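You operate a simulated robot arm through the tools that you are given. There is no shell and no other tool. Be economical: measure what you need, move in short steps, check, and stop when the job is done.

You run a simulated two-armed robot. Do the job below in one go: nothing can be reset, and whatever is moved stays where it is left.

JOB
Pick up the black pump that says "No. 34" from the top shelf of the orange racking with one hand, pass it to the other hand and put it on the top of the white table. Set down upright: black pump.

It is judged by the outcome, as a careful person would: the job done as asked, and still so three seconds after it is handed in. It fails if anything else is knocked over, pushed out of place, dropped, spilled or broken.

ROBOT AND FRAMES
Two 7-joint arms with two-finger parallel grippers on one trunk, on a base that drives. Base frame: it is fixed to the floor where the robot stands at the start and does not move with it; the origin is under the middle of the robot, x ahead of it, y to its left, z up. Readings come in cm, degrees, newtons and seconds.
The left shoulder is at the start at [7, 13, 107.9], the right one opposite. Each reaches about 63.1 cm from its shoulder. Places, roughly: top of the white table [70, -140, 90]. Payload 1.57 kg a hand.
Tool frame (each hand has its own): the origin (TCP) lies between the finger pads and is the grasp point; the fingertips stand 3 cm ahead of it; z points along the fingers, y is the line along which they close. Largest opening 8 cm; finger width 1.7, thickness 1.2; the body of the gripper, 4 by 8.2 cm, starts 8 cm behind the TCP.
Orientation is that of the tool frame in the base frame, as a unit quaternion [x, y, z, w]. With the fingers straight down and closing along the base's y, the tool's x points along the base's -x, its y along +y and its z along -z.

CONTROLS
- The arms move only by the tool step_arm. It takes "left_steps", "right_steps" or both (then of equal length, played together; a hand with none holds still); each is a list of rows, each an object (a shift or turn left out is 0, a gripper value left out holds the last) with "hand": the finger opening in cm, from 0 to 8; "slide": the shift along the tool's x, y, z in units of 25 mm (1.0 is 25 mm), a list of three; "turn": the turn, a rotation vector about the tool's x, y, z in units of 4 degrees (1.0 is 4 degrees), a list of three. In form: [{"hand": hand, "slide": [x, y, z], "turn": [wx, wy, wz]}, ...]. A call has 1 to 10 rows; each row shifts and turns the commanded pose from where the row before left it, along the tool's axes as they then stand. A call with a number of a shift or a turn outside -1 to 1 is refused whole. A row lasts 0.2 s, in which the tool goes at most 5 cm and 8.6 degrees; a call with a longer step from one row to the next is refused whole, and so is a gripper value outside its range. Where a pose cannot be reached the arm comes as near as it can. A force on the tool above 40 N (or 10 N above the force at the start of the call, whichever is more), or a blocked arm, ends the call early, and 0.2 s more pass. Each finger travels about 10.8 cm/s and halts on what it meets, pressing with about 39 N; the grip force reading is that of the motor and also rises with nothing between the fingers. The clock runs only during rows and for 0.2 s after the last one: add rows that do not move to give the fingers time. The reply holds the time, the measured pose of the TCP, the force on the tool along the base axes, the opening and the grip force, in the units named above and with some noise, with the torque about the TCP (base axes, N m) and any sound that the robot's microphone picked up, and new pictures: "views" is both (left out), scene, wrist or none (wrist: the cameras of the hands that moved).
- Cameras (640 x 400 px; columns grow to the right, rows downward): "scene" is now at [13.84, 1.47, 130.98]; the picture's right is [0.17, -0.99, 0.00], its down [-0.55, -0.09, -0.83] and it looks along [0.82, 0.14, -0.55] (base axes); focal length 214 px, centre (320, 200). "left" rides on the left gripper at [7.2, 0.7, -12.2] in its tool frame; the picture's right is [-0.09, 1.00, 0.00], its down [-0.84, -0.08, -0.54] and it looks along [-0.54, -0.05, 0.84] (tool axes); focal length 238 px, centre (320, 200). "right" rides on the right gripper at [7.2, -0.7, -12.2] in its tool frame; the picture's right is [0.09, 1.00, 0.00], its down [-0.84, 0.08, -0.54] and it looks along [-0.54, 0.05, 0.84] (tool axes); focal length 238 px, centre (320, 200).
- lift_body(by): slides the trunk up (or, below 0, down) by that many cm; the arms and the scene camera ride with it, the base frame stays. It gives what a move gives, with no picture.
- steer(legs): drives the robot by 1 to 6 legs, each [ahead, left, turn to the left] in cm, cm and degrees, along the robot's own axes; the way and the turn of a leg run together, so that a leg with both is an arc; at most 150 cm and 180 degrees a leg. The arms and the cameras ride along, it lands a little off, and it stops where it bumps. It gives what a move gives, and a new picture of the scene camera.
- aim_head(pan, tilt): turns the head with the scene camera to pan (to the left, within 86 degrees either way) and tilt (down, from -29 to 69), counted from straight ahead of the robot. It gives what a move gives, and a new picture of the scene camera.
- probe_pixels(camera, pixels): there is no depth. For up to 12 entries [column, row, z] of the newest picture of that camera ("zoom" is the newest enlarged one), the place [x, y] in the base frame at which the ray of that pixel passes the height z, good to about 0.3 cm. The clock stands still meanwhile.
- inspect(camera, box): a new picture of the part [left, top, right, bottom] of that camera's present view, enlarged. The clock stands still meanwhile.
- sign_off(): hands the job in; it is judged then, once.

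Keep the steps short. Do not move on a guess: measure, check each grasp and each placing, and mend mistakes. In all there are 80 turns and 260 pictures (those below and enlarged ones count). Leave the grippers open and the arms clear of the work at the hand-in unless told otherwise, and finish with a single line.

The tools are called after "Request:" by a JSON object that holds its "method" and its "body". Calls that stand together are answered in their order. step_arm: Moves the arms, as the interface text tells. Its arguments: {"type":"object","properties":{"left_steps":{"type":"array","items":{"type":"object","properties":{"hand":{"type":"number"},"slide":{"type":"array","items":{"type":"number"}},"turn":{"type":"array","items":{"type":"number"}}}}},"right_steps":{"type":"array","items":{"type":"object","properties":{"hand":{"type":"number"},"slide":{"type":"array","items":{"type":"number"}},"turn":{"type":"array","items":{"type":"number"}}}}},"views":{"type":"string","enum":["both","scene","wrist","none"]}},"required":[]} The other tools are called the same way: lift_body (by) slides the trunk up or down; steer (legs) drives the base; aim_head (pan, tilt) turns the head that bears the scene camera; probe_pixels (camera, pixels) gives the place at which the rays of pixels pass given heights; inspect (camera, box) takes an enlarged picture of a part of a camera's view; sign_off () hands the job in.

At the start:

```text
time: 0.0
left_tool_pos: [30.24, 24.42, 114.91]
left_orientation: [0.0, 1.0, 0.0, 0.001]
left_contact_force: [0.3, -0.4, -0.7]
left_moment: [0.05, 0.02, -0.01]
left_opening: 8.03
left_gripper_force: 0.1
right_tool_pos: [27.83, -0.69, 100.08]
right_orientation: [0.0, 1.0, 0.001, 0.0]
right_contact_force: [0.4, -0.5, -0.7]
right_moment: [0.01, 0.02, -0.03]
right_opening: 7.99
right_gripper_force: 0.0
trunk travel left (down, up): [-71.7, 22.3]
robot x, y, heading: [0.16, -0.08, 0.1]
head pan, tilt: [9.8, 33.6]
```

scene: 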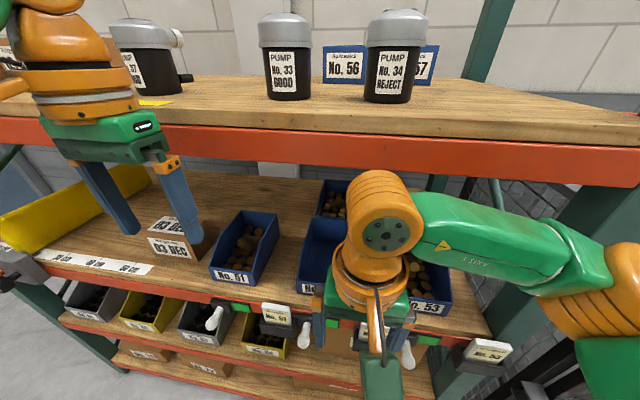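
right: 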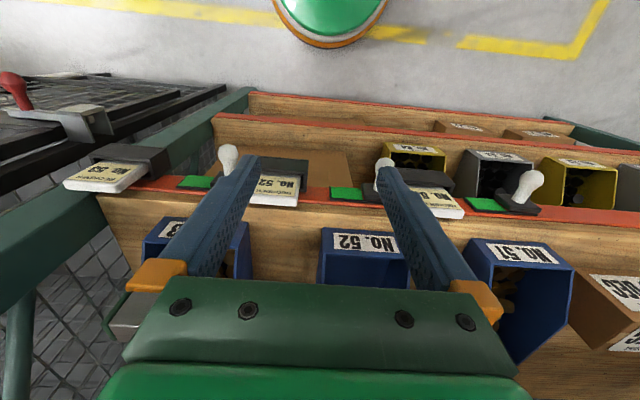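
left: 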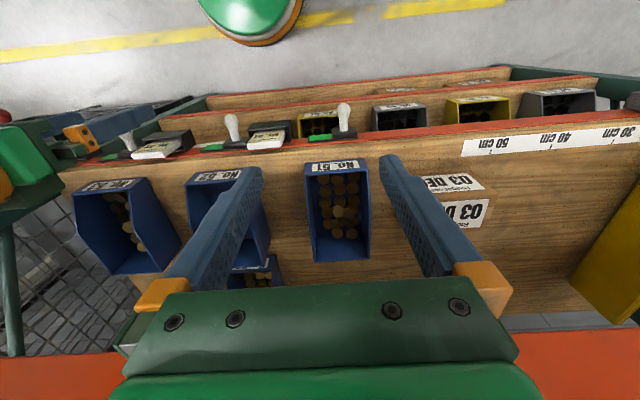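

I see the No. 34 pump near pixel (395,60) on the top shelf. I'll enlarge it first, then probe some pixels to measure it.

Request:
{"method": "inspect", "body": {"camera": "scene", "box": [220, 0, 480, 162]}}

Request:
{"method": "probe_pixels", "body": {"camera": "scene", "pixels": [[386, 103, 100], [386, 103, 105], [386, 103, 110], [386, 103, 115], [386, 103, 95], [288, 99, 110], [400, 135, 110], [400, 135, 105]]}}

```text
2.46 times, centred on (350, 81) of scene
```

zoom: 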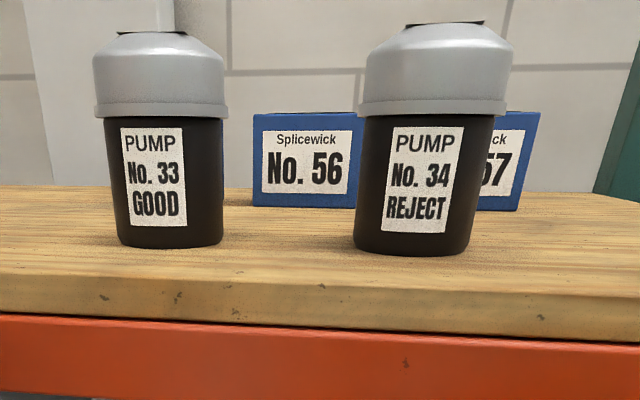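

```text
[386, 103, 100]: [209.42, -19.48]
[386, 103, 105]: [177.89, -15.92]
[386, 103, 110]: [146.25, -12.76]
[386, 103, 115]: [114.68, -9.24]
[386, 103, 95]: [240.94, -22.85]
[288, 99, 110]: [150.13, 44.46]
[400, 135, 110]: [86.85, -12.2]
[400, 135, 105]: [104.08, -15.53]
```

The depth isn't fixed yet. The pump's apparent width suggests the shelf is close, with its edge around x 35. I'll back off 20 cm so the arms clear the shelf, then raise the trunk for a second viewpoint.

Request:
{"method": "steer", "body": {"legs": [[-20, 0, 0]]}}

Request:
{"method": "lift_body", "body": {"by": 20}}

Request:
{"method": "aim_head", "body": {"pan": 0, "tilt": 30}}

```text
time: 1.6
left_tool_pos: [10.63, 24.18, 114.88]
left_orientation: [0.0, 1.0, 0.0, 0.0]
left_contact_force: [0.4, 0.2, -0.9]
left_moment: [-0.01, 0.05, 0.03]
left_opening: 8.0
left_gripper_force: 0.0
right_tool_pos: [8.06, -0.85, 99.91]
right_orientation: [0.001, 1.0, 0.001, -0.001]
right_contact_force: [-0.8, -0.2, 0.0]
right_moment: [0.02, 0.02, 0.01]
right_opening: 8.04
right_gripper_force: 0.0
trunk travel left (down, up): [-71.7, 22.3]
robot x, y, heading: [-19.84, -0.2, -0.2]
head pan, tilt: [9.8, 33.6]
```

scene: 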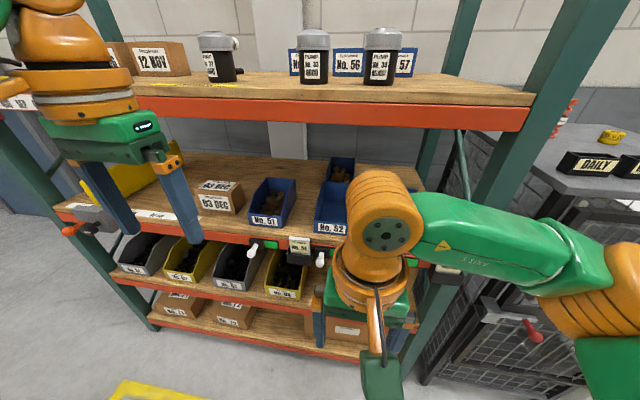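

```text
time: 3.8
left_tool_pos: [10.43, 24.29, 135.08]
left_orientation: [0.001, 1.0, 0.0, 0.001]
left_contact_force: [-0.3, -0.4, 0.0]
left_moment: [0.0, -0.02, -0.03]
left_opening: 8.02
left_gripper_force: 0.1
right_tool_pos: [7.82, -0.82, 120.0]
right_orientation: [0.002, 1.0, 0.0, 0.0]
right_contact_force: [0.0, 1.7, -0.3]
right_moment: [0.0, -0.02, 0.01]
right_opening: 7.99
right_gripper_force: 0.1
trunk travel left (down, up): [-91.7, 2.3]
robot x, y, heading: [-19.97, 0.18, -0.1]
head pan, tilt: [9.8, 33.6]
```

```text
time: 4.5
left_tool_pos: [10.5, 24.2, 135.02]
left_orientation: [0.001, 1.0, 0.0, 0.001]
left_contact_force: [0.8, 0.1, 0.0]
left_moment: [0.04, 0.01, -0.01]
left_opening: 8.02
left_gripper_force: 0.1
right_tool_pos: [7.89, -0.77, 119.95]
right_orientation: [0.001, 1.0, 0.0, 0.001]
right_contact_force: [-1.0, -1.0, -0.1]
right_moment: [-0.02, 0.01, -0.01]
right_opening: 8.01
right_gripper_force: 0.2
trunk travel left (down, up): [-91.7, 2.3]
robot x, y, heading: [-19.69, -0.07, -0.1]
head pan, tilt: [0.0, 30.0]
```

scene: 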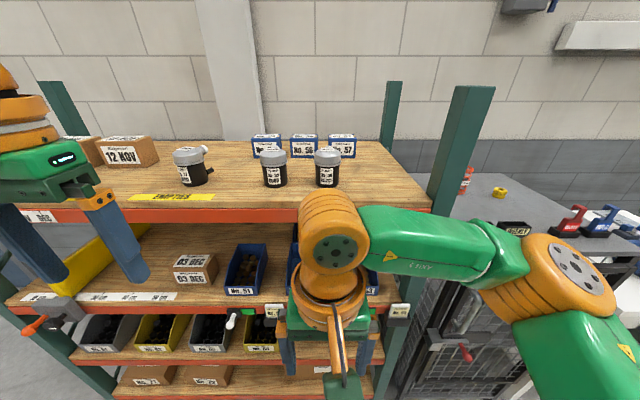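

The pumps are well in view from up here: No. 34 at (327,168) and No. 33 at (274,168). I'll zoom in and probe the base at several heights to compare with the first view.

Request:
{"method": "inspect", "body": {"camera": "scene", "box": [230, 120, 390, 220]}}

Request:
{"method": "probe_pixels", "body": {"camera": "scene", "pixels": [[327, 187, 105], [327, 187, 110], [327, 187, 115], [327, 187, 120], [327, 187, 125], [274, 187, 115], [274, 187, 120], [435, 208, 115], [435, 208, 120], [65, 221, 115], [65, 221, 120], [435, 208, 110]]}}

```text
4.00 times, centred on (310, 170) of scene
```

zoom: 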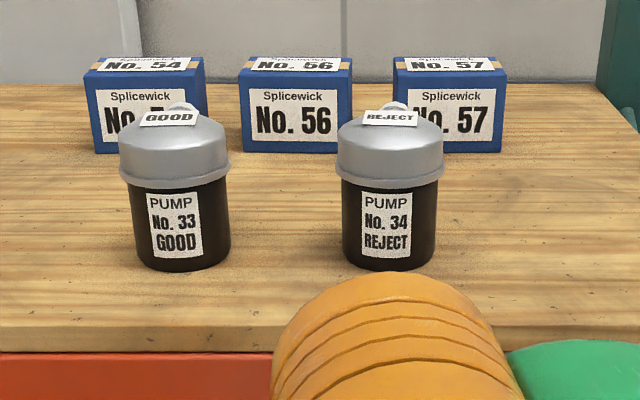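

```text
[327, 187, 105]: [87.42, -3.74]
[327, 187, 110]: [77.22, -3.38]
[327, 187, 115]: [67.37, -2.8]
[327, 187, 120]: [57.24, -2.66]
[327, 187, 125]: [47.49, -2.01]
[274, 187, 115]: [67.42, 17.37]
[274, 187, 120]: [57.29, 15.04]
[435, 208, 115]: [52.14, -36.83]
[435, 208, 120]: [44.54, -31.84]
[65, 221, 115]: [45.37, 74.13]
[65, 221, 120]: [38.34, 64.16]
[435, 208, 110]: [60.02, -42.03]
```

Comparing the two views puts the shelf top at z≈126, with the pump's front base edge near (45.4,-2) and a diameter of about 6.2 cm (lid about 7.2). Next I'll look right for the white table.

Request:
{"method": "aim_head", "body": {"pan": -60, "tilt": 30}}

```text
time: 5.8
left_tool_pos: [10.37, 24.31, 135.09]
left_orientation: [0.001, 1.0, 0.0, 0.001]
left_contact_force: [-0.7, -0.3, 1.0]
left_moment: [-0.03, 0.0, 0.0]
left_opening: 8.0
left_gripper_force: 0.0
right_tool_pos: [7.77, -0.82, 120.1]
right_orientation: [0.001, 1.0, 0.0, 0.0]
right_contact_force: [0.7, -0.4, -1.0]
right_moment: [0.01, 0.01, 0.01]
right_opening: 8.0
right_gripper_force: 0.0
trunk travel left (down, up): [-91.7, 2.3]
robot x, y, heading: [-19.99, -0.06, 0.3]
head pan, tilt: [-60.0, 30.0]
```

scene: 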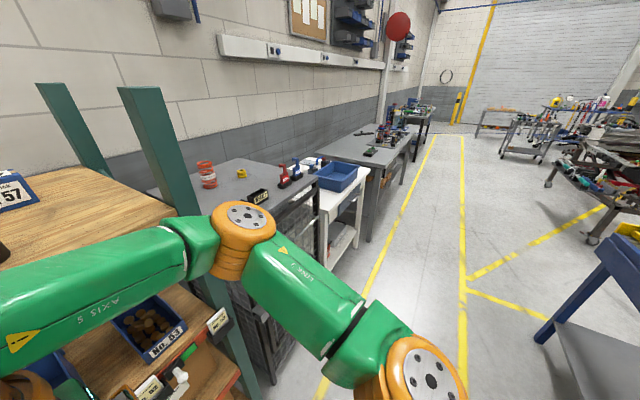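

The white table is at (335,190), carries a blue tray, and has clear floor in front. I'll raise the right hand straight up above pump height, then re-aim the head.

Request:
{"method": "step_arm", "body": {"right_steps": [{"slide": [0, 0, -1]}, {"slide": [0, 0, -1]}, {"slide": [0, 0, -1]}, {"slide": [0, 0, -1]}, {"slide": [0, 0, -1]}, {"slide": [0, 0, -1]}, {"slide": [0, 0, -1]}, {"slide": [0, 0, -1]}, {"slide": [0, 0, -1]}, {"slide": [0, 0, -1]}], "views": "none"}}

Request:
{"method": "aim_head", "body": {"pan": 0, "tilt": 30}}

```text
time: 8.0
left_tool_pos: [10.38, 24.33, 134.92]
left_orientation: [0.001, 1.0, 0.0, 0.001]
left_contact_force: [0.5, 1.2, 0.1]
left_moment: [-0.03, 0.01, 0.01]
left_opening: 8.01
left_gripper_force: 0.0
right_tool_pos: [7.9, -0.67, 136.56]
right_orientation: [0.002, 1.0, 0.001, 0.001]
right_contact_force: [-0.4, 0.4, 0.6]
right_moment: [-0.04, 0.01, -0.02]
right_opening: 8.01
right_gripper_force: 0.0
right hand out of reach, approached as far as the arm can: row 7, 8, 9, 10
trunk travel left (down, up): [-91.7, 2.3]
robot x, y, heading: [-19.35, -0.04, -0.2]
head pan, tilt: [-60.0, 30.0]
```

```text
time: 9.3
left_tool_pos: [10.42, 24.34, 134.9]
left_orientation: [0.001, 1.0, 0.0, 0.0]
left_contact_force: [0.4, -0.3, -0.5]
left_moment: [0.02, 0.02, 0.03]
left_opening: 8.01
left_gripper_force: 0.0
right_tool_pos: [7.93, -0.83, 136.51]
right_orientation: [0.002, 1.0, 0.001, 0.001]
right_contact_force: [0.1, -0.1, -0.6]
right_moment: [0.02, -0.01, -0.01]
right_opening: 8.0
right_gripper_force: 0.1
trunk travel left (down, up): [-91.7, 2.3]
robot x, y, heading: [-19.99, -0.07, -0.0]
head pan, tilt: [0.0, 30.0]
```

scene: 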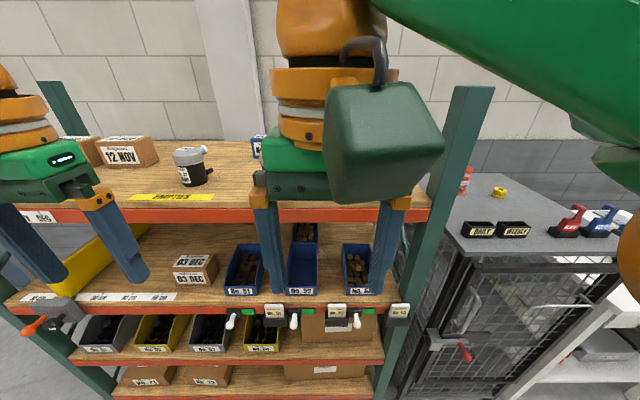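

Fingers-down can't get above the pump, because the arm tops out at z≈136.5. I'll pitch the right hand forward instead, about 35° below horizontal, to reach the black body from the front. I'll start turning it here, away from the shelf.

Request:
{"method": "step_arm", "body": {"right_steps": [{"turn": [0, -1, 0]}, {"turn": [0, -1, 0]}, {"turn": [0, -1, 0]}, {"turn": [0, -1, 0]}, {"turn": [0, -1, 0]}, {"turn": [0, -1, 0]}, {"turn": [0, -1, 0]}, {"turn": [0, -1, 0]}, {"turn": [0, -1, 0]}, {"turn": [0, -1, 0]}], "views": "none"}}

Request:
{"method": "step_arm", "body": {"right_steps": [{"turn": [0, -1, 0]}, {"turn": [0, -1, 0]}, {"turn": [0, -1, 0]}, {"turn": [0, -0.75, 0]}]}}

```text
time: 11.5
left_tool_pos: [10.49, 24.3, 135.0]
left_orientation: [0.0, 1.0, 0.0, 0.001]
left_contact_force: [0.1, -0.6, -0.6]
left_moment: [0.02, 0.0, 0.0]
left_opening: 7.99
left_gripper_force: 0.1
right_tool_pos: [8.4, -1.36, 136.47]
right_orientation: [0.007, 0.941, -0.002, 0.338]
right_contact_force: [0.0, -0.3, 0.1]
right_moment: [-0.04, 0.01, 0.0]
right_opening: 8.01
right_gripper_force: 0.1
trunk travel left (down, up): [-91.7, 2.3]
robot x, y, heading: [-20.06, -0.2, 0.4]
head pan, tilt: [0.0, 30.0]
```

```text
time: 12.5
left_tool_pos: [10.48, 24.3, 134.94]
left_orientation: [0.001, 1.0, 0.0, 0.001]
left_contact_force: [0.3, -0.4, 0.0]
left_moment: [-0.03, -0.01, -0.02]
left_opening: 8.03
left_gripper_force: 0.1
right_tool_pos: [9.84, -1.45, 138.06]
right_orientation: [0.072, 0.895, 0.025, 0.439]
right_contact_force: [-0.3, -0.1, 0.0]
right_moment: [-0.02, -0.01, -0.01]
right_opening: 7.99
right_gripper_force: 0.0
trunk travel left (down, up): [-91.7, 2.3]
robot x, y, heading: [-19.94, 0.52, 0.1]
head pan, tilt: [0.0, 30.0]
```

scene: 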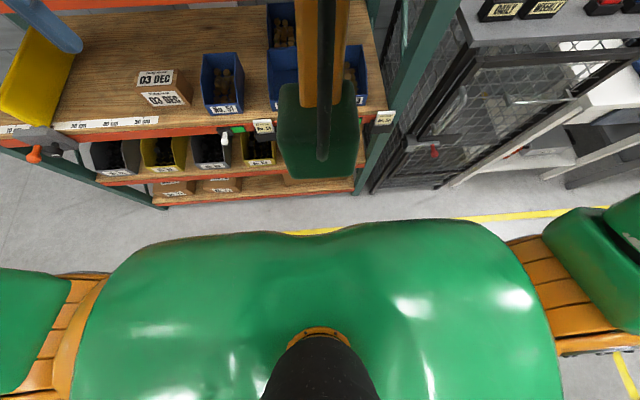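
right: 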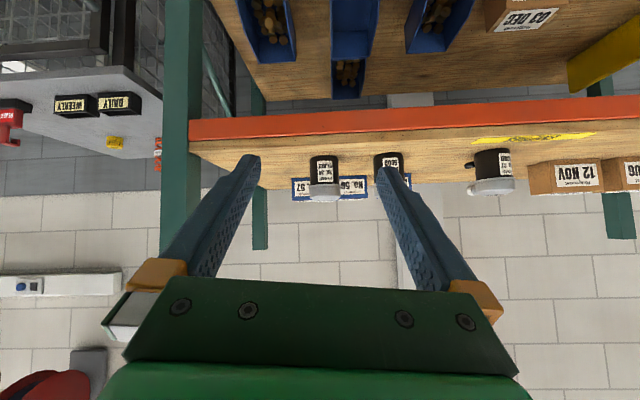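

The head is now looking straight down at the robot. The right wrist was probably too near the head camera and nudged it. I'll move the right hand forward, away from the head, and re-aim.

Request:
{"method": "step_arm", "body": {"right_steps": [{"slide": [-0.6, 0, 0.8]}, {"slide": [-0.6, 0, 0.8]}, {"slide": [-0.6, 0, 0.8]}, {"slide": [-0.6, 0, 0.8]}, {"slide": [-0.6, 0, 0.8]}], "views": "none"}}

Request:
{"method": "aim_head", "body": {"pan": 5, "tilt": 28}}

```text
time: 13.7
left_tool_pos: [10.45, 24.19, 135.09]
left_orientation: [0.001, 1.0, -0.001, 0.001]
left_contact_force: [0.4, -0.7, -1.2]
left_moment: [-0.03, 0.0, 0.0]
left_opening: 7.99
left_gripper_force: 0.0
right_tool_pos: [20.73, -1.09, 137.02]
right_orientation: [0.001, 0.887, -0.002, 0.462]
right_contact_force: [1.1, 0.2, 0.3]
right_moment: [0.02, 0.04, -0.02]
right_opening: 7.98
right_gripper_force: 0.0
trunk travel left (down, up): [-91.7, 2.3]
robot x, y, heading: [-19.85, 0.14, 0.0]
head pan, tilt: [0.0, 30.0]
```

```text
time: 14.3
left_tool_pos: [10.48, 24.19, 134.98]
left_orientation: [0.001, 1.0, 0.0, 0.0]
left_contact_force: [0.1, 0.1, 1.0]
left_moment: [0.02, -0.01, 0.04]
left_opening: 8.02
left_gripper_force: 0.2
right_tool_pos: [20.56, -1.06, 137.03]
right_orientation: [0.001, 0.887, -0.001, 0.462]
right_contact_force: [-0.1, 0.4, 0.4]
right_moment: [0.0, 0.0, 0.04]
right_opening: 7.98
right_gripper_force: 0.0
trunk travel left (down, up): [-91.7, 2.3]
robot x, y, heading: [-19.79, 0.18, 0.0]
head pan, tilt: [5.0, 28.0]
```

scene: 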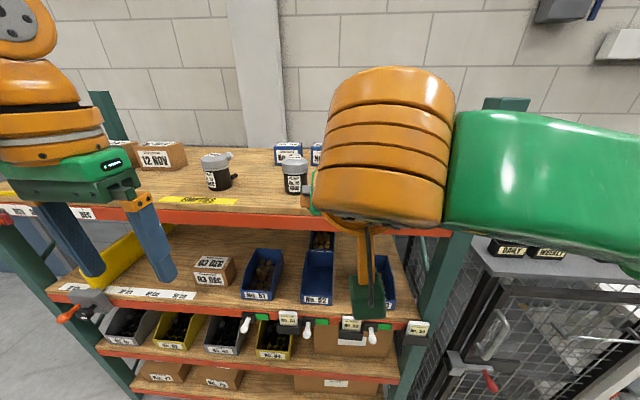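

The head is fine again. The right hand is now 35° below horizontal at z=137. I'll drive ahead 15 cm, which keeps the fingertips well short of the pump, and look through the wrist camera.

Request:
{"method": "steer", "body": {"legs": [[15, 0, 0]]}}

Request:
{"method": "inspect", "body": {"camera": "right", "box": [0, 0, 640, 400]}}

```text
time: 15.7
left_tool_pos: [24.91, 24.09, 135.15]
left_orientation: [0.001, 1.0, 0.0, 0.004]
left_contact_force: [-0.4, -0.4, 0.2]
left_moment: [0.01, -0.02, 0.03]
left_opening: 8.0
left_gripper_force: 0.1
right_tool_pos: [35.07, -1.12, 137.13]
right_orientation: [0.001, 0.886, 0.0, 0.463]
right_contact_force: [-0.6, -0.3, -0.4]
right_moment: [0.0, 0.0, 0.0]
right_opening: 7.98
right_gripper_force: 0.0
trunk travel left (down, up): [-91.7, 2.3]
robot x, y, heading: [-4.84, 0.29, -0.1]
head pan, tilt: [5.0, 28.0]
```

scene: 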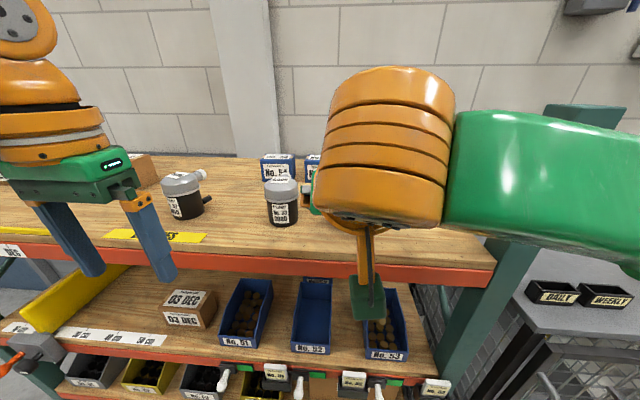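

```text
1.00 times, centred on (320, 200) of right (not enlarged: the box is as wide or as high as the picture)
```

zoom: 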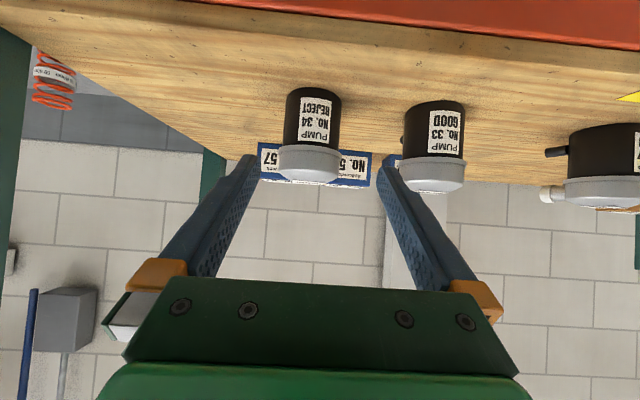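

Pump 34 is centred near column 313 in the right wrist view, with its base edge near row 88. I'll probe its edges.

Request:
{"method": "probe_pixels", "body": {"camera": "right", "pixels": [[314, 88, 126], [284, 120, 129], [341, 120, 129], [284, 137, 131], [341, 140, 131], [279, 155, 133], [342, 155, 133], [437, 101, 126], [20, 30, 126], [630, 15, 126], [300, 10, 126]]}}

Request:
{"method": "inspect", "body": {"camera": "right", "box": [250, 70, 410, 170]}}

```text
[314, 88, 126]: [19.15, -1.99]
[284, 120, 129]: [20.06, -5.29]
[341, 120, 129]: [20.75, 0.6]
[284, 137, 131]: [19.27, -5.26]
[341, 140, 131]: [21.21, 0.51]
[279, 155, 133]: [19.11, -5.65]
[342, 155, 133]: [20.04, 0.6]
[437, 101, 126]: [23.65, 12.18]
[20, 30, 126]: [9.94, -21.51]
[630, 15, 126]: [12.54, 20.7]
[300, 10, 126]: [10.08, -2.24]
```

```text
4.00 times, centred on (330, 120) of right
```

zoom: 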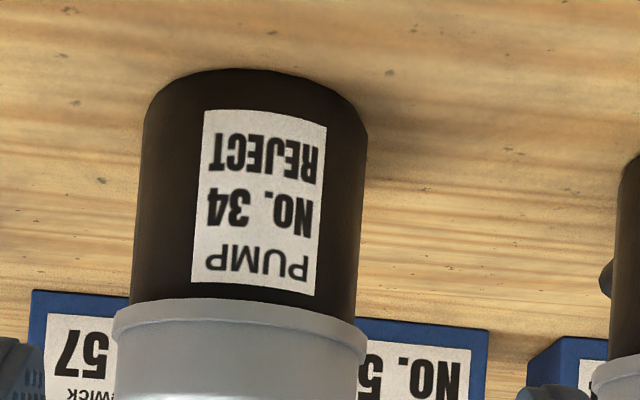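

Those x values come from the older wrist picture, so I'll probe the fresh zoom instead. It shows the base edge at (255,69) and the body sides at columns 137 and 362.

Request:
{"method": "probe_pixels", "body": {"camera": "zoom", "pixels": [[258, 68, 126], [258, 68, 125], [258, 68, 127], [140, 190, 129.5], [364, 190, 129.5], [112, 330, 133], [366, 350, 133], [620, 160, 127]]}}

```text
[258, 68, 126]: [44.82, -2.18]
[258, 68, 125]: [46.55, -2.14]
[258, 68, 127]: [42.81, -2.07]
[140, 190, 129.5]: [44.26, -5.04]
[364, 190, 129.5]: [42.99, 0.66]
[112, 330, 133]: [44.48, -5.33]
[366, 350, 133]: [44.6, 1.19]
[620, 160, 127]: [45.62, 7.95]
```

Pump axis comes out at about (48.3,-2.2) with the shelf at z≈126. I'll lower the right hand to z≈129.3 and shift it 1.1 cm to y≈-2.2. The tips will be at x≈37.5, still short of the pump.

Request:
{"method": "step_arm", "body": {"right_steps": [{"slide": [0.64, -0.11, 0.45]}, {"slide": [0.64, -0.11, 0.45]}, {"slide": [0.64, -0.11, 0.45]}, {"slide": [0.64, -0.11, 0.45]}], "views": "both"}}

```text
time: 16.7
left_tool_pos: [25.49, 24.24, 135.03]
left_orientation: [0.002, 1.0, 0.0, 0.002]
left_contact_force: [0.4, 1.0, 0.7]
left_moment: [0.01, 0.03, -0.02]
left_opening: 8.03
left_gripper_force: 0.1
right_tool_pos: [35.54, -2.21, 129.3]
right_orientation: [0.001, 0.887, 0.0, 0.461]
right_contact_force: [0.6, -0.3, 0.6]
right_moment: [0.01, 0.01, 0.03]
right_opening: 8.02
right_gripper_force: 0.2
trunk travel left (down, up): [-91.7, 2.3]
robot x, y, heading: [-5.01, 0.25, -0.2]
head pan, tilt: [5.0, 28.0]
```

scene: 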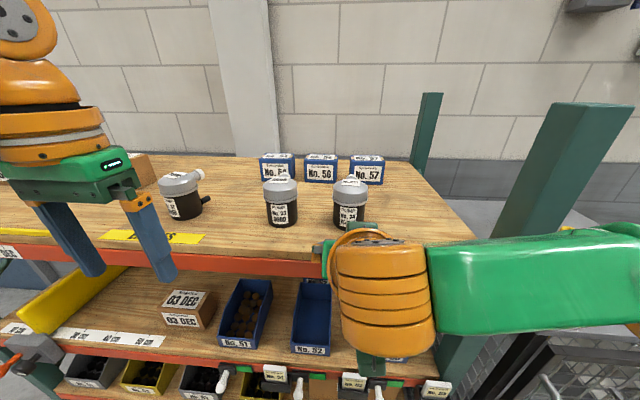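
right: 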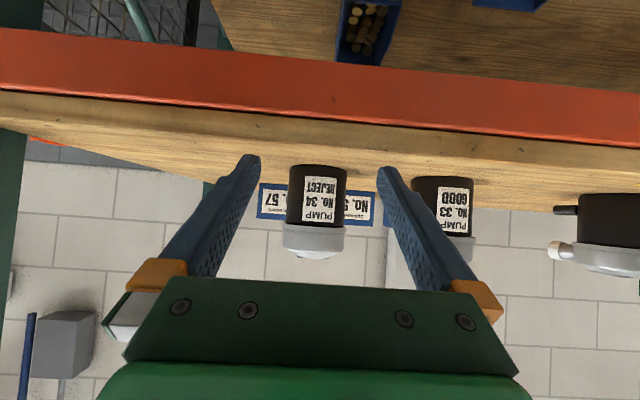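

The hand is at (35.5,-2.2,129.3) and the pump lies centred between the fingertips. I'll advance 7 cm horizontally and check the straddle.

Request:
{"method": "step_arm", "body": {"right_steps": [{"slide": [-0.535, 0, 0.765]}, {"slide": [-0.535, 0, 0.765]}, {"slide": [-0.535, 0, 0.765]}], "views": "both"}}

```text
time: 17.5
left_tool_pos: [25.43, 24.14, 135.01]
left_orientation: [0.003, 1.0, 0.001, 0.001]
left_contact_force: [0.4, 0.0, 0.3]
left_moment: [0.0, 0.0, 0.0]
left_opening: 8.0
left_gripper_force: 0.0
right_tool_pos: [42.67, -2.43, 129.27]
right_orientation: [0.001, 0.887, -0.001, 0.461]
right_contact_force: [-0.4, -0.8, 0.1]
right_moment: [0.04, 0.01, -0.04]
right_opening: 8.02
right_gripper_force: 0.2
trunk travel left (down, up): [-91.7, 2.3]
robot x, y, heading: [-5.25, -0.08, -0.4]
head pan, tilt: [5.0, 28.0]
```

scene: 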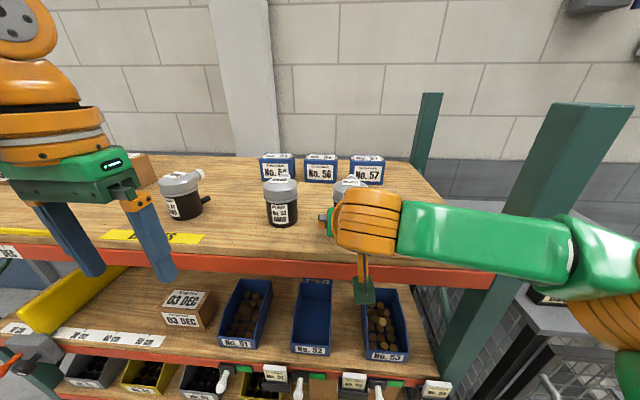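
right: 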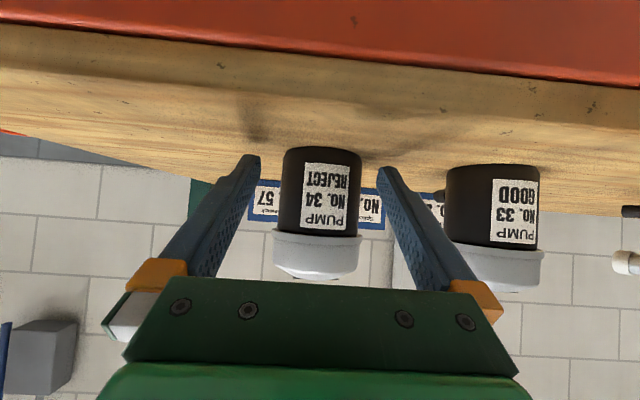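

The pump is centred between the fingers (columns 258 and 378, pump at 320). I'll advance the last 5.4 cm so the pads sit at the pump axis.

Request:
{"method": "step_arm", "body": {"right_steps": [{"slide": [-0.41, 0.02, 0.59]}, {"slide": [-0.41, 0.02, 0.59]}, {"slide": [-0.41, 0.02, 0.59]}], "views": "both"}}

```text
time: 18.3
left_tool_pos: [25.46, 24.14, 134.94]
left_orientation: [0.002, 1.0, 0.0, 0.0]
left_contact_force: [-0.8, 0.8, -1.0]
left_moment: [0.0, 0.01, 0.0]
left_opening: 7.97
left_gripper_force: 0.1
right_tool_pos: [47.99, -2.22, 129.05]
right_orientation: [0.002, 0.887, -0.001, 0.461]
right_contact_force: [-0.2, 0.0, 0.2]
right_moment: [0.03, 0.01, 0.01]
right_opening: 7.98
right_gripper_force: 0.0
trunk travel left (down, up): [-91.7, 2.3]
robot x, y, heading: [-5.13, 0.04, -0.2]
head pan, tilt: [5.0, 28.0]
```

scene: 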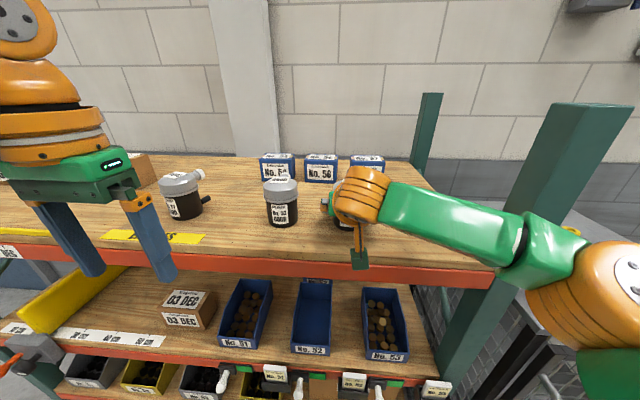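
right: 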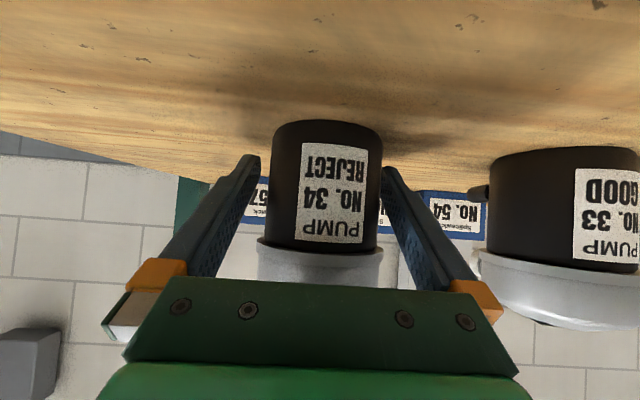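

The pump sits between the pads (TCP row ≈191 falls mid-body). Closing the right hand.

Request:
{"method": "step_arm", "body": {"right_steps": [{"hand": 7}, {"hand": 6}, {"hand": 5}, {"hand": 4}, {"hand": 4}, {"hand": 4}], "views": "wrist"}}

```text
time: 19.7
left_tool_pos: [25.43, 24.36, 135.04]
left_orientation: [0.002, 1.0, 0.0, 0.001]
left_contact_force: [1.0, 0.2, -0.1]
left_moment: [-0.02, 0.05, 0.01]
left_opening: 7.98
left_gripper_force: 0.1
right_tool_pos: [47.79, -2.16, 129.05]
right_orientation: [0.002, 0.887, -0.002, 0.462]
right_contact_force: [-0.7, 1.5, 0.1]
right_moment: [0.12, -0.04, 0.04]
right_opening: 6.73
right_gripper_force: 38.8
trunk travel left (down, up): [-91.7, 2.3]
robot x, y, heading: [-4.92, -0.24, -0.0]
head pan, tilt: [5.0, 28.0]
```

right: 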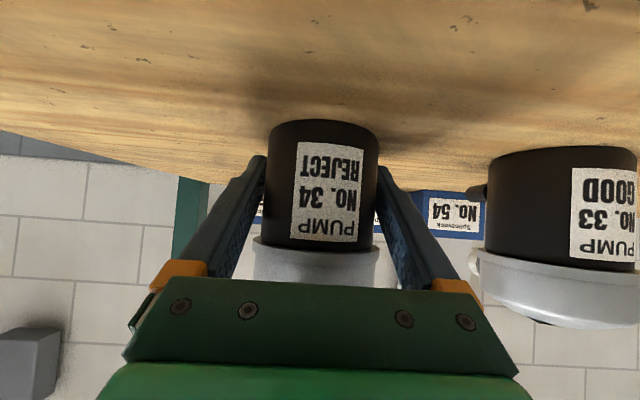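

It's gripped at 6.73 cm opening and 38.8 N. I'll lift straight up 4 cm and check that it holds.

Request:
{"method": "step_arm", "body": {"right_steps": [{"slide": [-0.33, 0, -0.23]}, {"slide": [-0.49, 0, -0.345]}, {"slide": [-0.49, 0, -0.345]}], "views": "both"}}

```text
time: 20.5
left_tool_pos: [25.33, 24.25, 135.01]
left_orientation: [0.002, 1.0, -0.001, 0.001]
left_contact_force: [0.1, 0.4, -0.3]
left_moment: [-0.01, 0.0, 0.01]
left_opening: 8.02
left_gripper_force: 0.1
right_tool_pos: [48.08, -2.25, 133.08]
right_orientation: [0.002, 0.887, -0.001, 0.461]
right_contact_force: [-0.5, 0.1, -5.5]
right_moment: [-0.01, -0.02, 0.02]
right_opening: 6.71
right_gripper_force: 39.2
trunk travel left (down, up): [-91.7, 2.3]
robot x, y, heading: [-5.38, -0.14, -0.1]
head pan, tilt: [5.0, 28.0]
```

scene: 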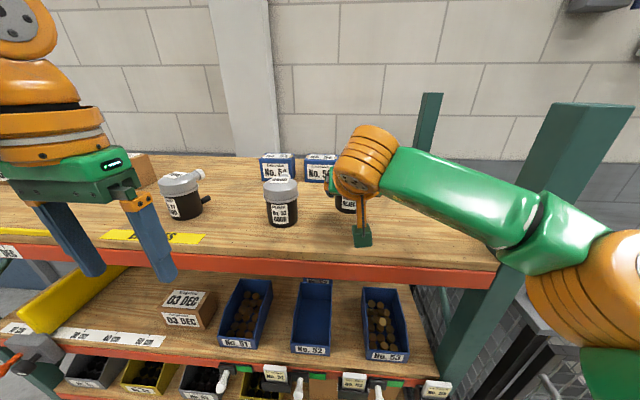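
right: 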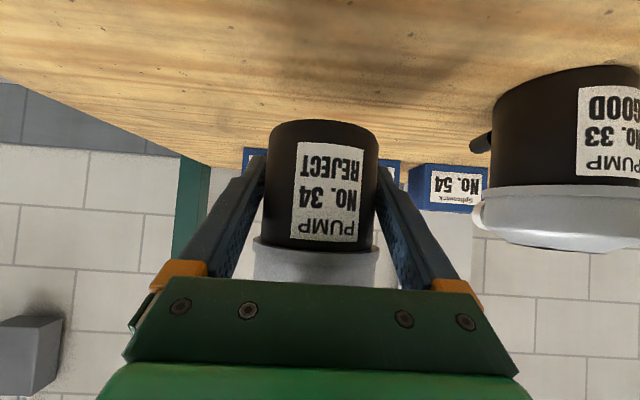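

The pump is held, with about 5.5 N of weight. I'll back the robot 45 cm away from the racking.

Request:
{"method": "steer", "body": {"legs": [[-45, 0, 0]]}}

```text
time: 23.2
left_tool_pos: [-18.98, 24.25, 134.87]
left_orientation: [0.009, 1.0, 0.0, -0.001]
left_contact_force: [0.0, 0.0, 0.0]
left_moment: [0.01, 0.06, 0.0]
left_opening: 8.0
left_gripper_force: 0.1
right_tool_pos: [3.17, -2.48, 132.97]
right_orientation: [0.008, 0.888, -0.004, 0.46]
right_contact_force: [0.5, -0.7, -5.0]
right_moment: [-0.01, 0.0, 0.02]
right_opening: 6.7
right_gripper_force: 39.6
trunk travel left (down, up): [-91.7, 2.3]
robot x, y, heading: [-49.92, 0.39, -0.7]
head pan, tilt: [5.0, 28.0]
```

scene: 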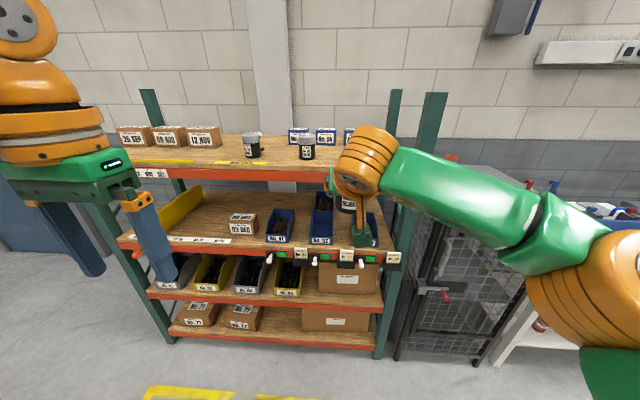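

All clear. Next I'll set up the handover. The right hand lowers 15 cm and yaws 40° to the left about the pump axis, while the left hand lowers 17 cm and yaws 40° to the right.

Request:
{"method": "step_arm", "body": {"right_steps": [{"slide": [0.49, 0, 0.345], "turn": [-0.819, 0, -0.574]}, {"slide": [0.49, 0, 0.345], "turn": [-0.819, 0, -0.574]}, {"slide": [0.49, 0, 0.345], "turn": [-0.819, 0, -0.574]}, {"slide": [0.49, 0, 0.345], "turn": [-0.819, 0, -0.574]}, {"slide": [0.49, 0, 0.345], "turn": [-0.819, 0, -0.574]}, {"slide": [0.49, 0, 0.345], "turn": [-0.819, 0, -0.574]}, {"slide": [0.49, 0, 0.345], "turn": [-0.819, 0, -0.574]}, {"slide": [0.49, 0, 0.345], "turn": [-0.819, 0, -0.574]}, {"slide": [0.49, 0, 0.345], "turn": [-0.819, 0, -0.574]}, {"slide": [0.49, 0, 0.345], "turn": [-0.819, 0, -0.574]}], "left_steps": [{"slide": [0, 0, 0.7], "turn": [0, 0, 1]}, {"slide": [0, 0, 0.7], "turn": [0, 0, 1]}, {"slide": [0, 0, 0.7], "turn": [0, 0, 1]}, {"slide": [0, 0, 0.7], "turn": [0, 0, 1]}, {"slide": [0, 0, 0.7], "turn": [0, 0, 1]}, {"slide": [0, 0, 0.7], "turn": [0, 0, 1]}, {"slide": [0, 0, 0.7], "turn": [0, 0, 1]}, {"slide": [0, 0, 0.7], "turn": [0, 0, 1]}, {"slide": [0, 0, 0.7], "turn": [0, 0, 1]}, {"slide": [0, 0, 0.7], "turn": [0, 0, 1]}], "views": "scene"}}

```text
time: 25.4
left_tool_pos: [-19.22, 24.13, 117.26]
left_orientation: [0.35, 0.937, 0.0, 0.0]
left_contact_force: [0.9, 0.2, -0.3]
left_moment: [0.04, 0.03, -0.02]
left_opening: 8.01
left_gripper_force: 0.1
right_tool_pos: [3.01, -2.41, 118.08]
right_orientation: [-0.297, 0.836, 0.155, 0.434]
right_contact_force: [0.2, 0.4, -6.2]
right_moment: [0.02, 0.0, 0.01]
right_opening: 6.73
right_gripper_force: 38.9
trunk travel left (down, up): [-91.7, 2.3]
robot x, y, heading: [-50.3, 0.56, -0.9]
head pan, tilt: [5.0, 28.0]
```

scene: 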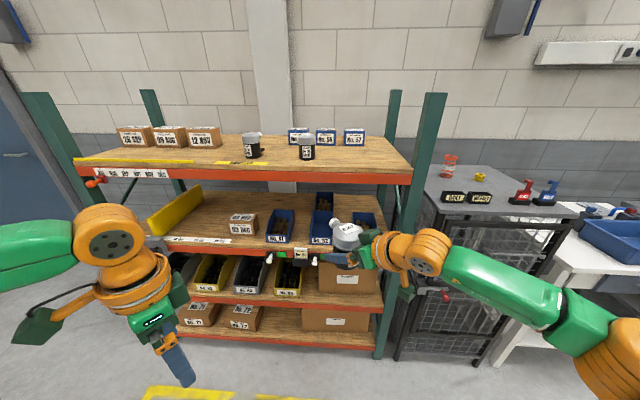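

The handover pose is taking shape and the pump is upright in the right hand. Now I'll pitch the left hand forward by 72°, in two parts, without moving its TCP.

Request:
{"method": "step_arm", "body": {"left_steps": [{"turn": [0, -1, 0]}, {"turn": [0, -1, 0]}, {"turn": [0, -1, 0]}, {"turn": [0, -1, 0]}, {"turn": [0, -1, 0]}, {"turn": [0, -1, 0]}, {"turn": [0, -1, 0]}, {"turn": [0, -1, 0]}, {"turn": [0, -1, 0]}, {"turn": [0, -1, 0]}], "views": "scene"}}

Request:
{"method": "inspect", "body": {"camera": "scene", "box": [280, 190, 440, 290]}}

```text
time: 27.6
left_tool_pos: [-19.22, 24.18, 117.53]
left_orientation: [0.328, 0.88, -0.118, 0.321]
left_contact_force: [-0.3, -0.2, 0.2]
left_moment: [-0.01, 0.01, -0.01]
left_opening: 8.01
left_gripper_force: 0.1
right_tool_pos: [2.97, -2.41, 118.22]
right_orientation: [-0.296, 0.837, 0.154, 0.434]
right_contact_force: [-0.5, -0.3, -6.1]
right_moment: [0.01, 0.01, 0.01]
right_opening: 6.71
right_gripper_force: 39.0
trunk travel left (down, up): [-91.7, 2.3]
robot x, y, heading: [-49.99, 0.32, -0.8]
head pan, tilt: [5.0, 28.0]
```

scene: 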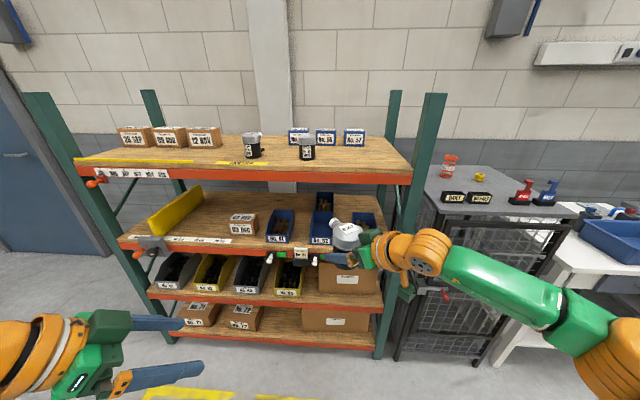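

```text
4.00 times, centred on (360, 240) of scene
```

zoom: 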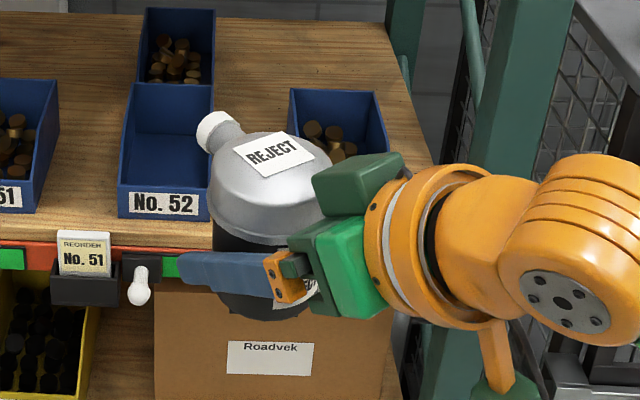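

The lid spout points away from the right hand, and judging by No. 37 a black stub probably sits below it on the body. So the left fingers must not close along that line. I'll turn the right hand back to about yaw 2°, which puts the left hand 43° off it, and keep levelling the left hand.

Request:
{"method": "step_arm", "body": {"right_steps": [{"turn": [0.76, 0, 0.53]}, {"turn": [0.76, 0, 0.53]}, {"turn": [0.76, 0, 0.53]}, {"turn": [0.76, 0, 0.53]}, {"turn": [0.76, 0, 0.53]}, {"turn": [0.76, 0, 0.53]}, {"turn": [0.76, 0, 0.53]}, {"turn": [0.76, 0, 0.53]}, {"turn": [0.76, 0, 0.53]}, {"turn": [0.76, 0, 0.53]}], "left_steps": [{"turn": [0, -1, 0]}, {"turn": [0, -1, 0]}, {"turn": [0, -1, 0]}, {"turn": [0, -1, 0]}, {"turn": [0, -1, 0]}, {"turn": [0, -1, 0]}, {"turn": [0, -1, 0]}, {"turn": [0, -1, 0]}, {"turn": [0, -1, 0]}, {"turn": [0, -1, 0]}], "views": "both"}}

```text
time: 29.8
left_tool_pos: [-19.3, 24.13, 117.54]
left_orientation: [0.267, 0.717, -0.225, 0.603]
left_contact_force: [-0.2, 0.4, 0.0]
left_moment: [-0.02, 0.0, -0.01]
left_opening: 7.99
left_gripper_force: 0.0
right_tool_pos: [2.95, -2.45, 118.15]
right_orientation: [-0.015, 0.888, 0.007, 0.46]
right_contact_force: [0.8, -0.5, -5.6]
right_moment: [-0.01, -0.05, 0.01]
right_opening: 6.73
right_gripper_force: 38.9
trunk travel left (down, up): [-91.7, 2.3]
robot x, y, heading: [-50.29, 0.31, -0.7]
head pan, tilt: [5.0, 28.0]
```

scene: 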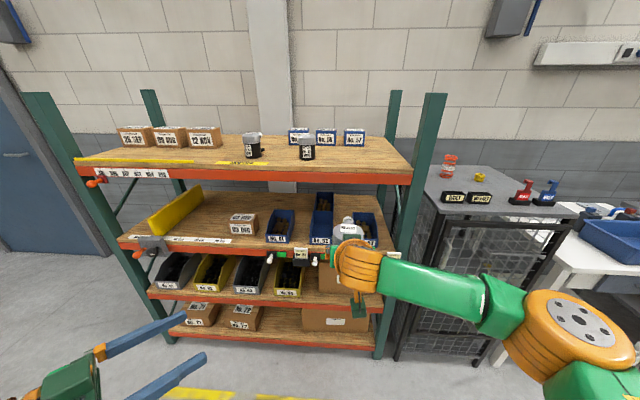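
right: 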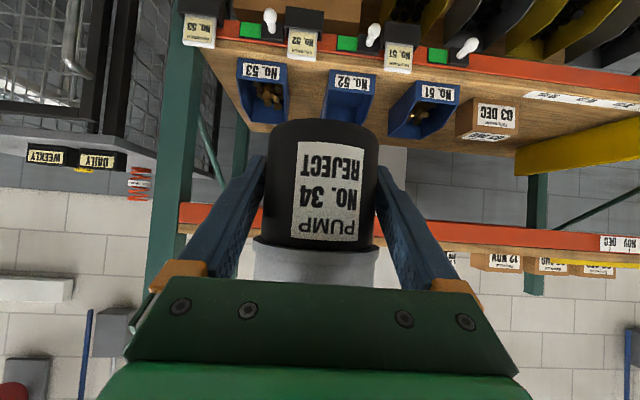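
left: 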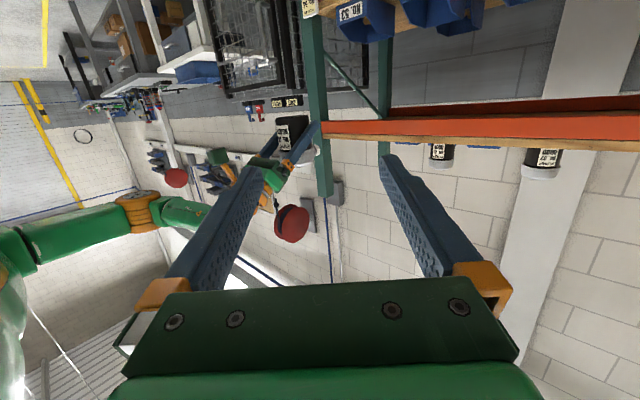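

The right hand now points straight ahead at yaw ≈2°, and the left points forward-right at -41°, pitched 10° down. The left target is about (2.8,-1.9,117.5). I'll level it a further 4°, align it sideways and advance 18 cm, which still leaves about 15 cm to go.

Request:
{"method": "step_arm", "body": {"left_steps": [{"turn": [0, -1, 0]}, {"slide": [-0.09, -0.26, 0.895]}, {"slide": [-0.09, -0.26, 0.895]}, {"slide": [-0.09, -0.26, 0.895]}, {"slide": [-0.09, -0.26, 0.895]}, {"slide": [-0.09, -0.26, 0.895]}, {"slide": [-0.09, -0.26, 0.895]}, {"slide": [-0.09, -0.26, 0.895]}, {"slide": [-0.09, -0.26, 0.895]}], "views": "both"}}

Request:
{"method": "inspect", "body": {"camera": "left", "box": [220, 80, 420, 205]}}

```text
time: 31.8
left_tool_pos: [-9.12, 8.32, 117.56]
left_orientation: [0.259, 0.696, -0.234, 0.627]
left_contact_force: [-1.0, -0.6, 0.3]
left_moment: [-0.02, -0.01, -0.01]
left_opening: 8.01
left_gripper_force: 0.0
right_tool_pos: [3.03, -2.63, 118.16]
right_orientation: [-0.016, 0.887, 0.008, 0.461]
right_contact_force: [-0.2, 0.2, -5.2]
right_moment: [0.0, -0.04, 0.02]
right_opening: 6.73
right_gripper_force: 39.1
trunk travel left (down, up): [-91.7, 2.3]
robot x, y, heading: [-50.12, 0.56, -0.9]
head pan, tilt: [5.0, 28.0]
```

scene: 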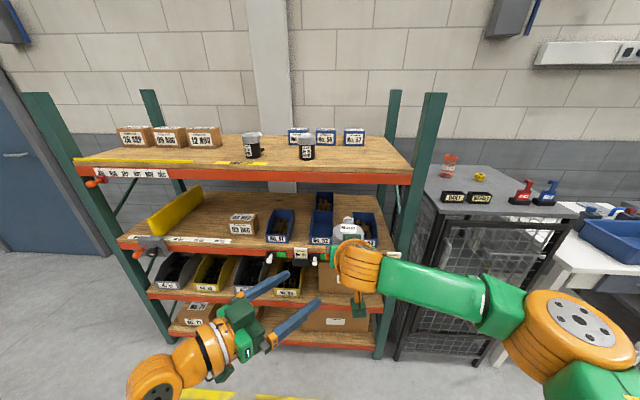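
left: 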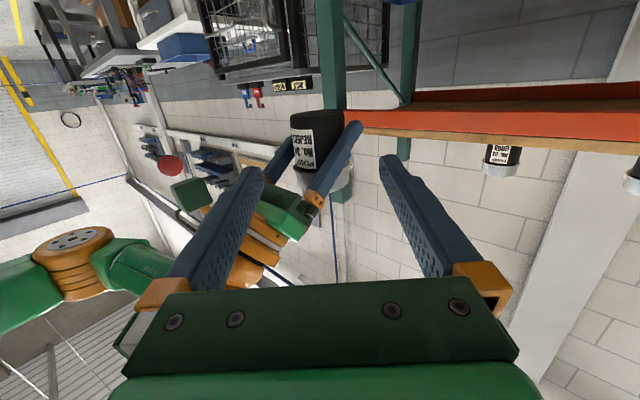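

```text
3.20 times, centred on (320, 142) of left
```

zoom: 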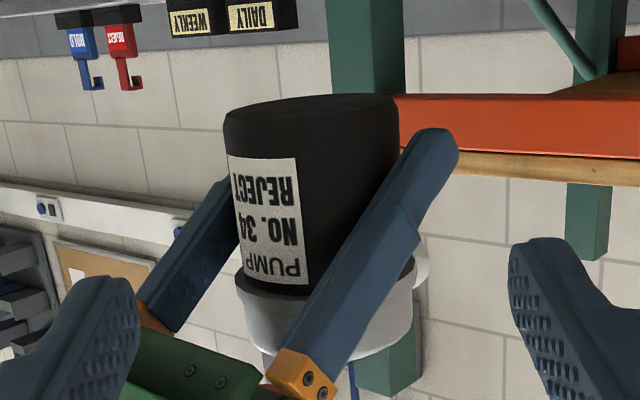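

Checking clearances, at 43° apart the left fingers would hit the right fingertip. About 60° apart with the left hand higher (4 cm above the pump base, level) clears the right hand, the rear stub and the lid rim. I'll yaw the right hand 17° left, and raise the left 1.5 cm while levelling it.

Request:
{"method": "step_arm", "body": {"right_steps": [{"turn": [-0.7, 0, -0.49]}, {"turn": [-0.7, 0, -0.49]}, {"turn": [-0.7, 0, -0.49]}, {"turn": [-0.7, 0, -0.49]}, {"turn": [-0.7, 0, -0.49]}], "left_steps": [{"turn": [0, -1, 0]}, {"slide": [-0.2, 0, 0]}, {"slide": [-0.2, 0, 0]}, {"slide": [-0.2, 0, 0]}, {}], "views": "both"}}

Request:
{"method": "inspect", "body": {"camera": "left", "box": [220, 80, 420, 205]}}

```text
time: 33.0
left_tool_pos: [-9.05, 8.28, 118.87]
left_orientation: [0.252, 0.674, -0.242, 0.651]
left_contact_force: [0.8, 0.0, 0.3]
left_moment: [-0.01, 0.0, -0.02]
left_opening: 7.99
left_gripper_force: 0.0
right_tool_pos: [2.9, -2.43, 118.07]
right_orientation: [-0.148, 0.875, 0.077, 0.454]
right_contact_force: [-0.9, -0.7, -5.7]
right_moment: [0.01, 0.03, 0.03]
right_opening: 6.72
right_gripper_force: 39.6
trunk travel left (down, up): [-91.7, 2.3]
robot x, y, heading: [-50.06, 0.39, -0.9]
head pan, tilt: [5.0, 28.0]
```

scene: 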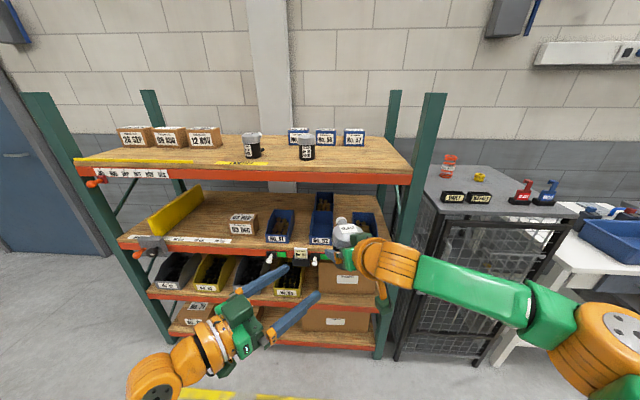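
right: 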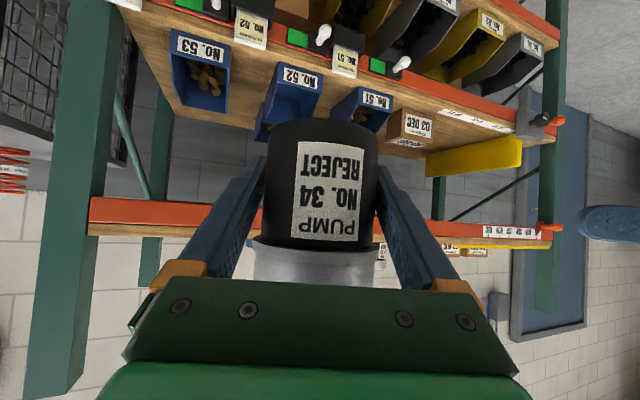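
left: 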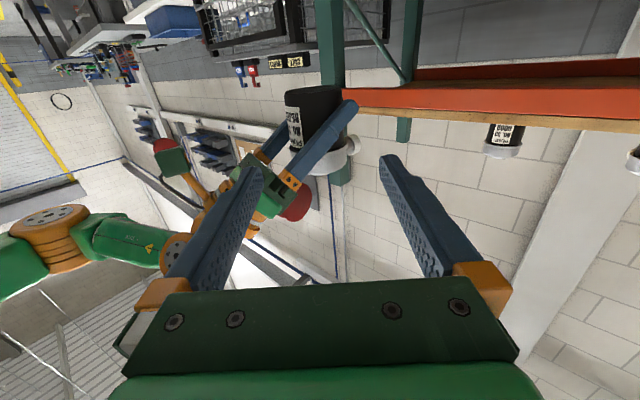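

```text
3.20 times, centred on (320, 142) of left
```

zoom: 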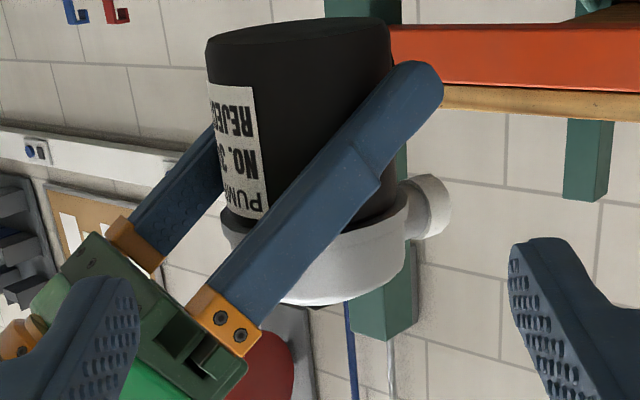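

The view is clear, with the spout on the far side. I'll confirm the pump base height and sideways alignment through the left camera, using the base's near edge at about (298,42) in the zoom.

Request:
{"method": "probe_pixels", "body": {"camera": "zoom", "pixels": [[298, 42, 114.5], [298, 42, 115], [298, 42, 115.5], [208, 50, 115], [392, 30, 115], [222, 160, 118.5], [398, 160, 118.5], [308, 215, 121], [308, 225, 121.5]]}}

```text
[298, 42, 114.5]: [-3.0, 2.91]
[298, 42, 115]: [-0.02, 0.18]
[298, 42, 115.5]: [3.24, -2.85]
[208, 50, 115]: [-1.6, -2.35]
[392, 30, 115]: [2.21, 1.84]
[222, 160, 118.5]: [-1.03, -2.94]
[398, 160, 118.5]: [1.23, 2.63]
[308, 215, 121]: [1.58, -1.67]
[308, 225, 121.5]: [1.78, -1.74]
```

Pump base at z≈115.1 is confirmed. The camera puts the axis about 0.4 cm to the right of the left hand's line. I'll correct 0.3 cm sideways, rise 0.25 cm, and advance 9 of the 15 cm.

Request:
{"method": "step_arm", "body": {"left_steps": [{"slide": [-0.055, -0.03, 0.9]}, {"slide": [-0.055, -0.03, 0.9]}, {"slide": [-0.055, -0.03, 0.9]}, {"slide": [-0.055, -0.03, 0.9]}], "views": "wrist"}}

Request:
{"method": "inspect", "body": {"camera": "scene", "box": [220, 190, 420, 315]}}

```text
time: 34.0
left_tool_pos: [-2.39, 2.26, 119.1]
left_orientation: [0.252, 0.673, -0.243, 0.651]
left_contact_force: [-0.6, -0.2, 0.0]
left_moment: [-0.03, 0.02, 0.0]
left_opening: 8.0
left_gripper_force: 0.1
right_tool_pos: [3.12, -2.33, 118.18]
right_orientation: [-0.147, 0.875, 0.076, 0.455]
right_contact_force: [0.0, 0.4, -5.0]
right_moment: [0.04, 0.02, 0.03]
right_opening: 6.73
right_gripper_force: 39.1
trunk travel left (down, up): [-91.7, 2.3]
robot x, y, heading: [-49.85, 0.37, -0.9]
head pan, tilt: [5.0, 28.0]
```

left: 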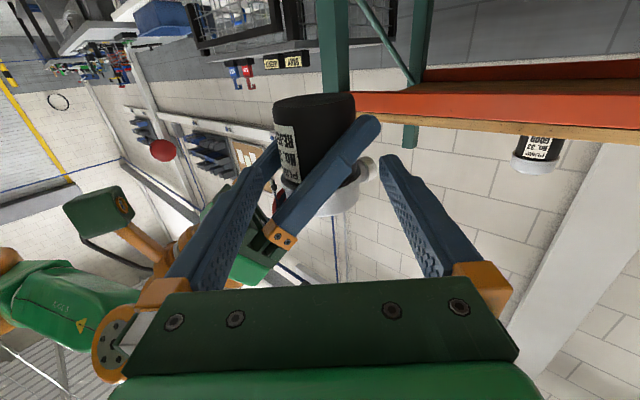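

```text
3.20 times, centred on (320, 252) of scene
```

zoom: 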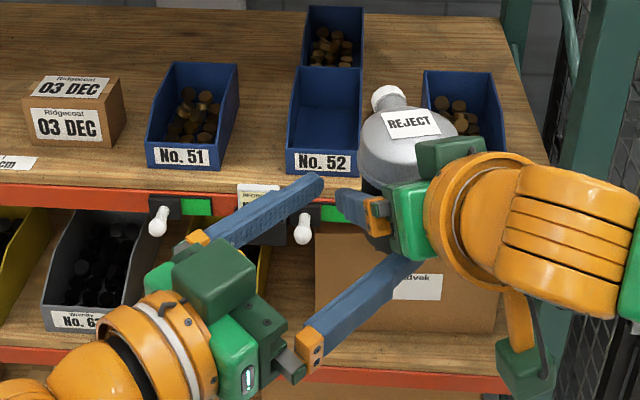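

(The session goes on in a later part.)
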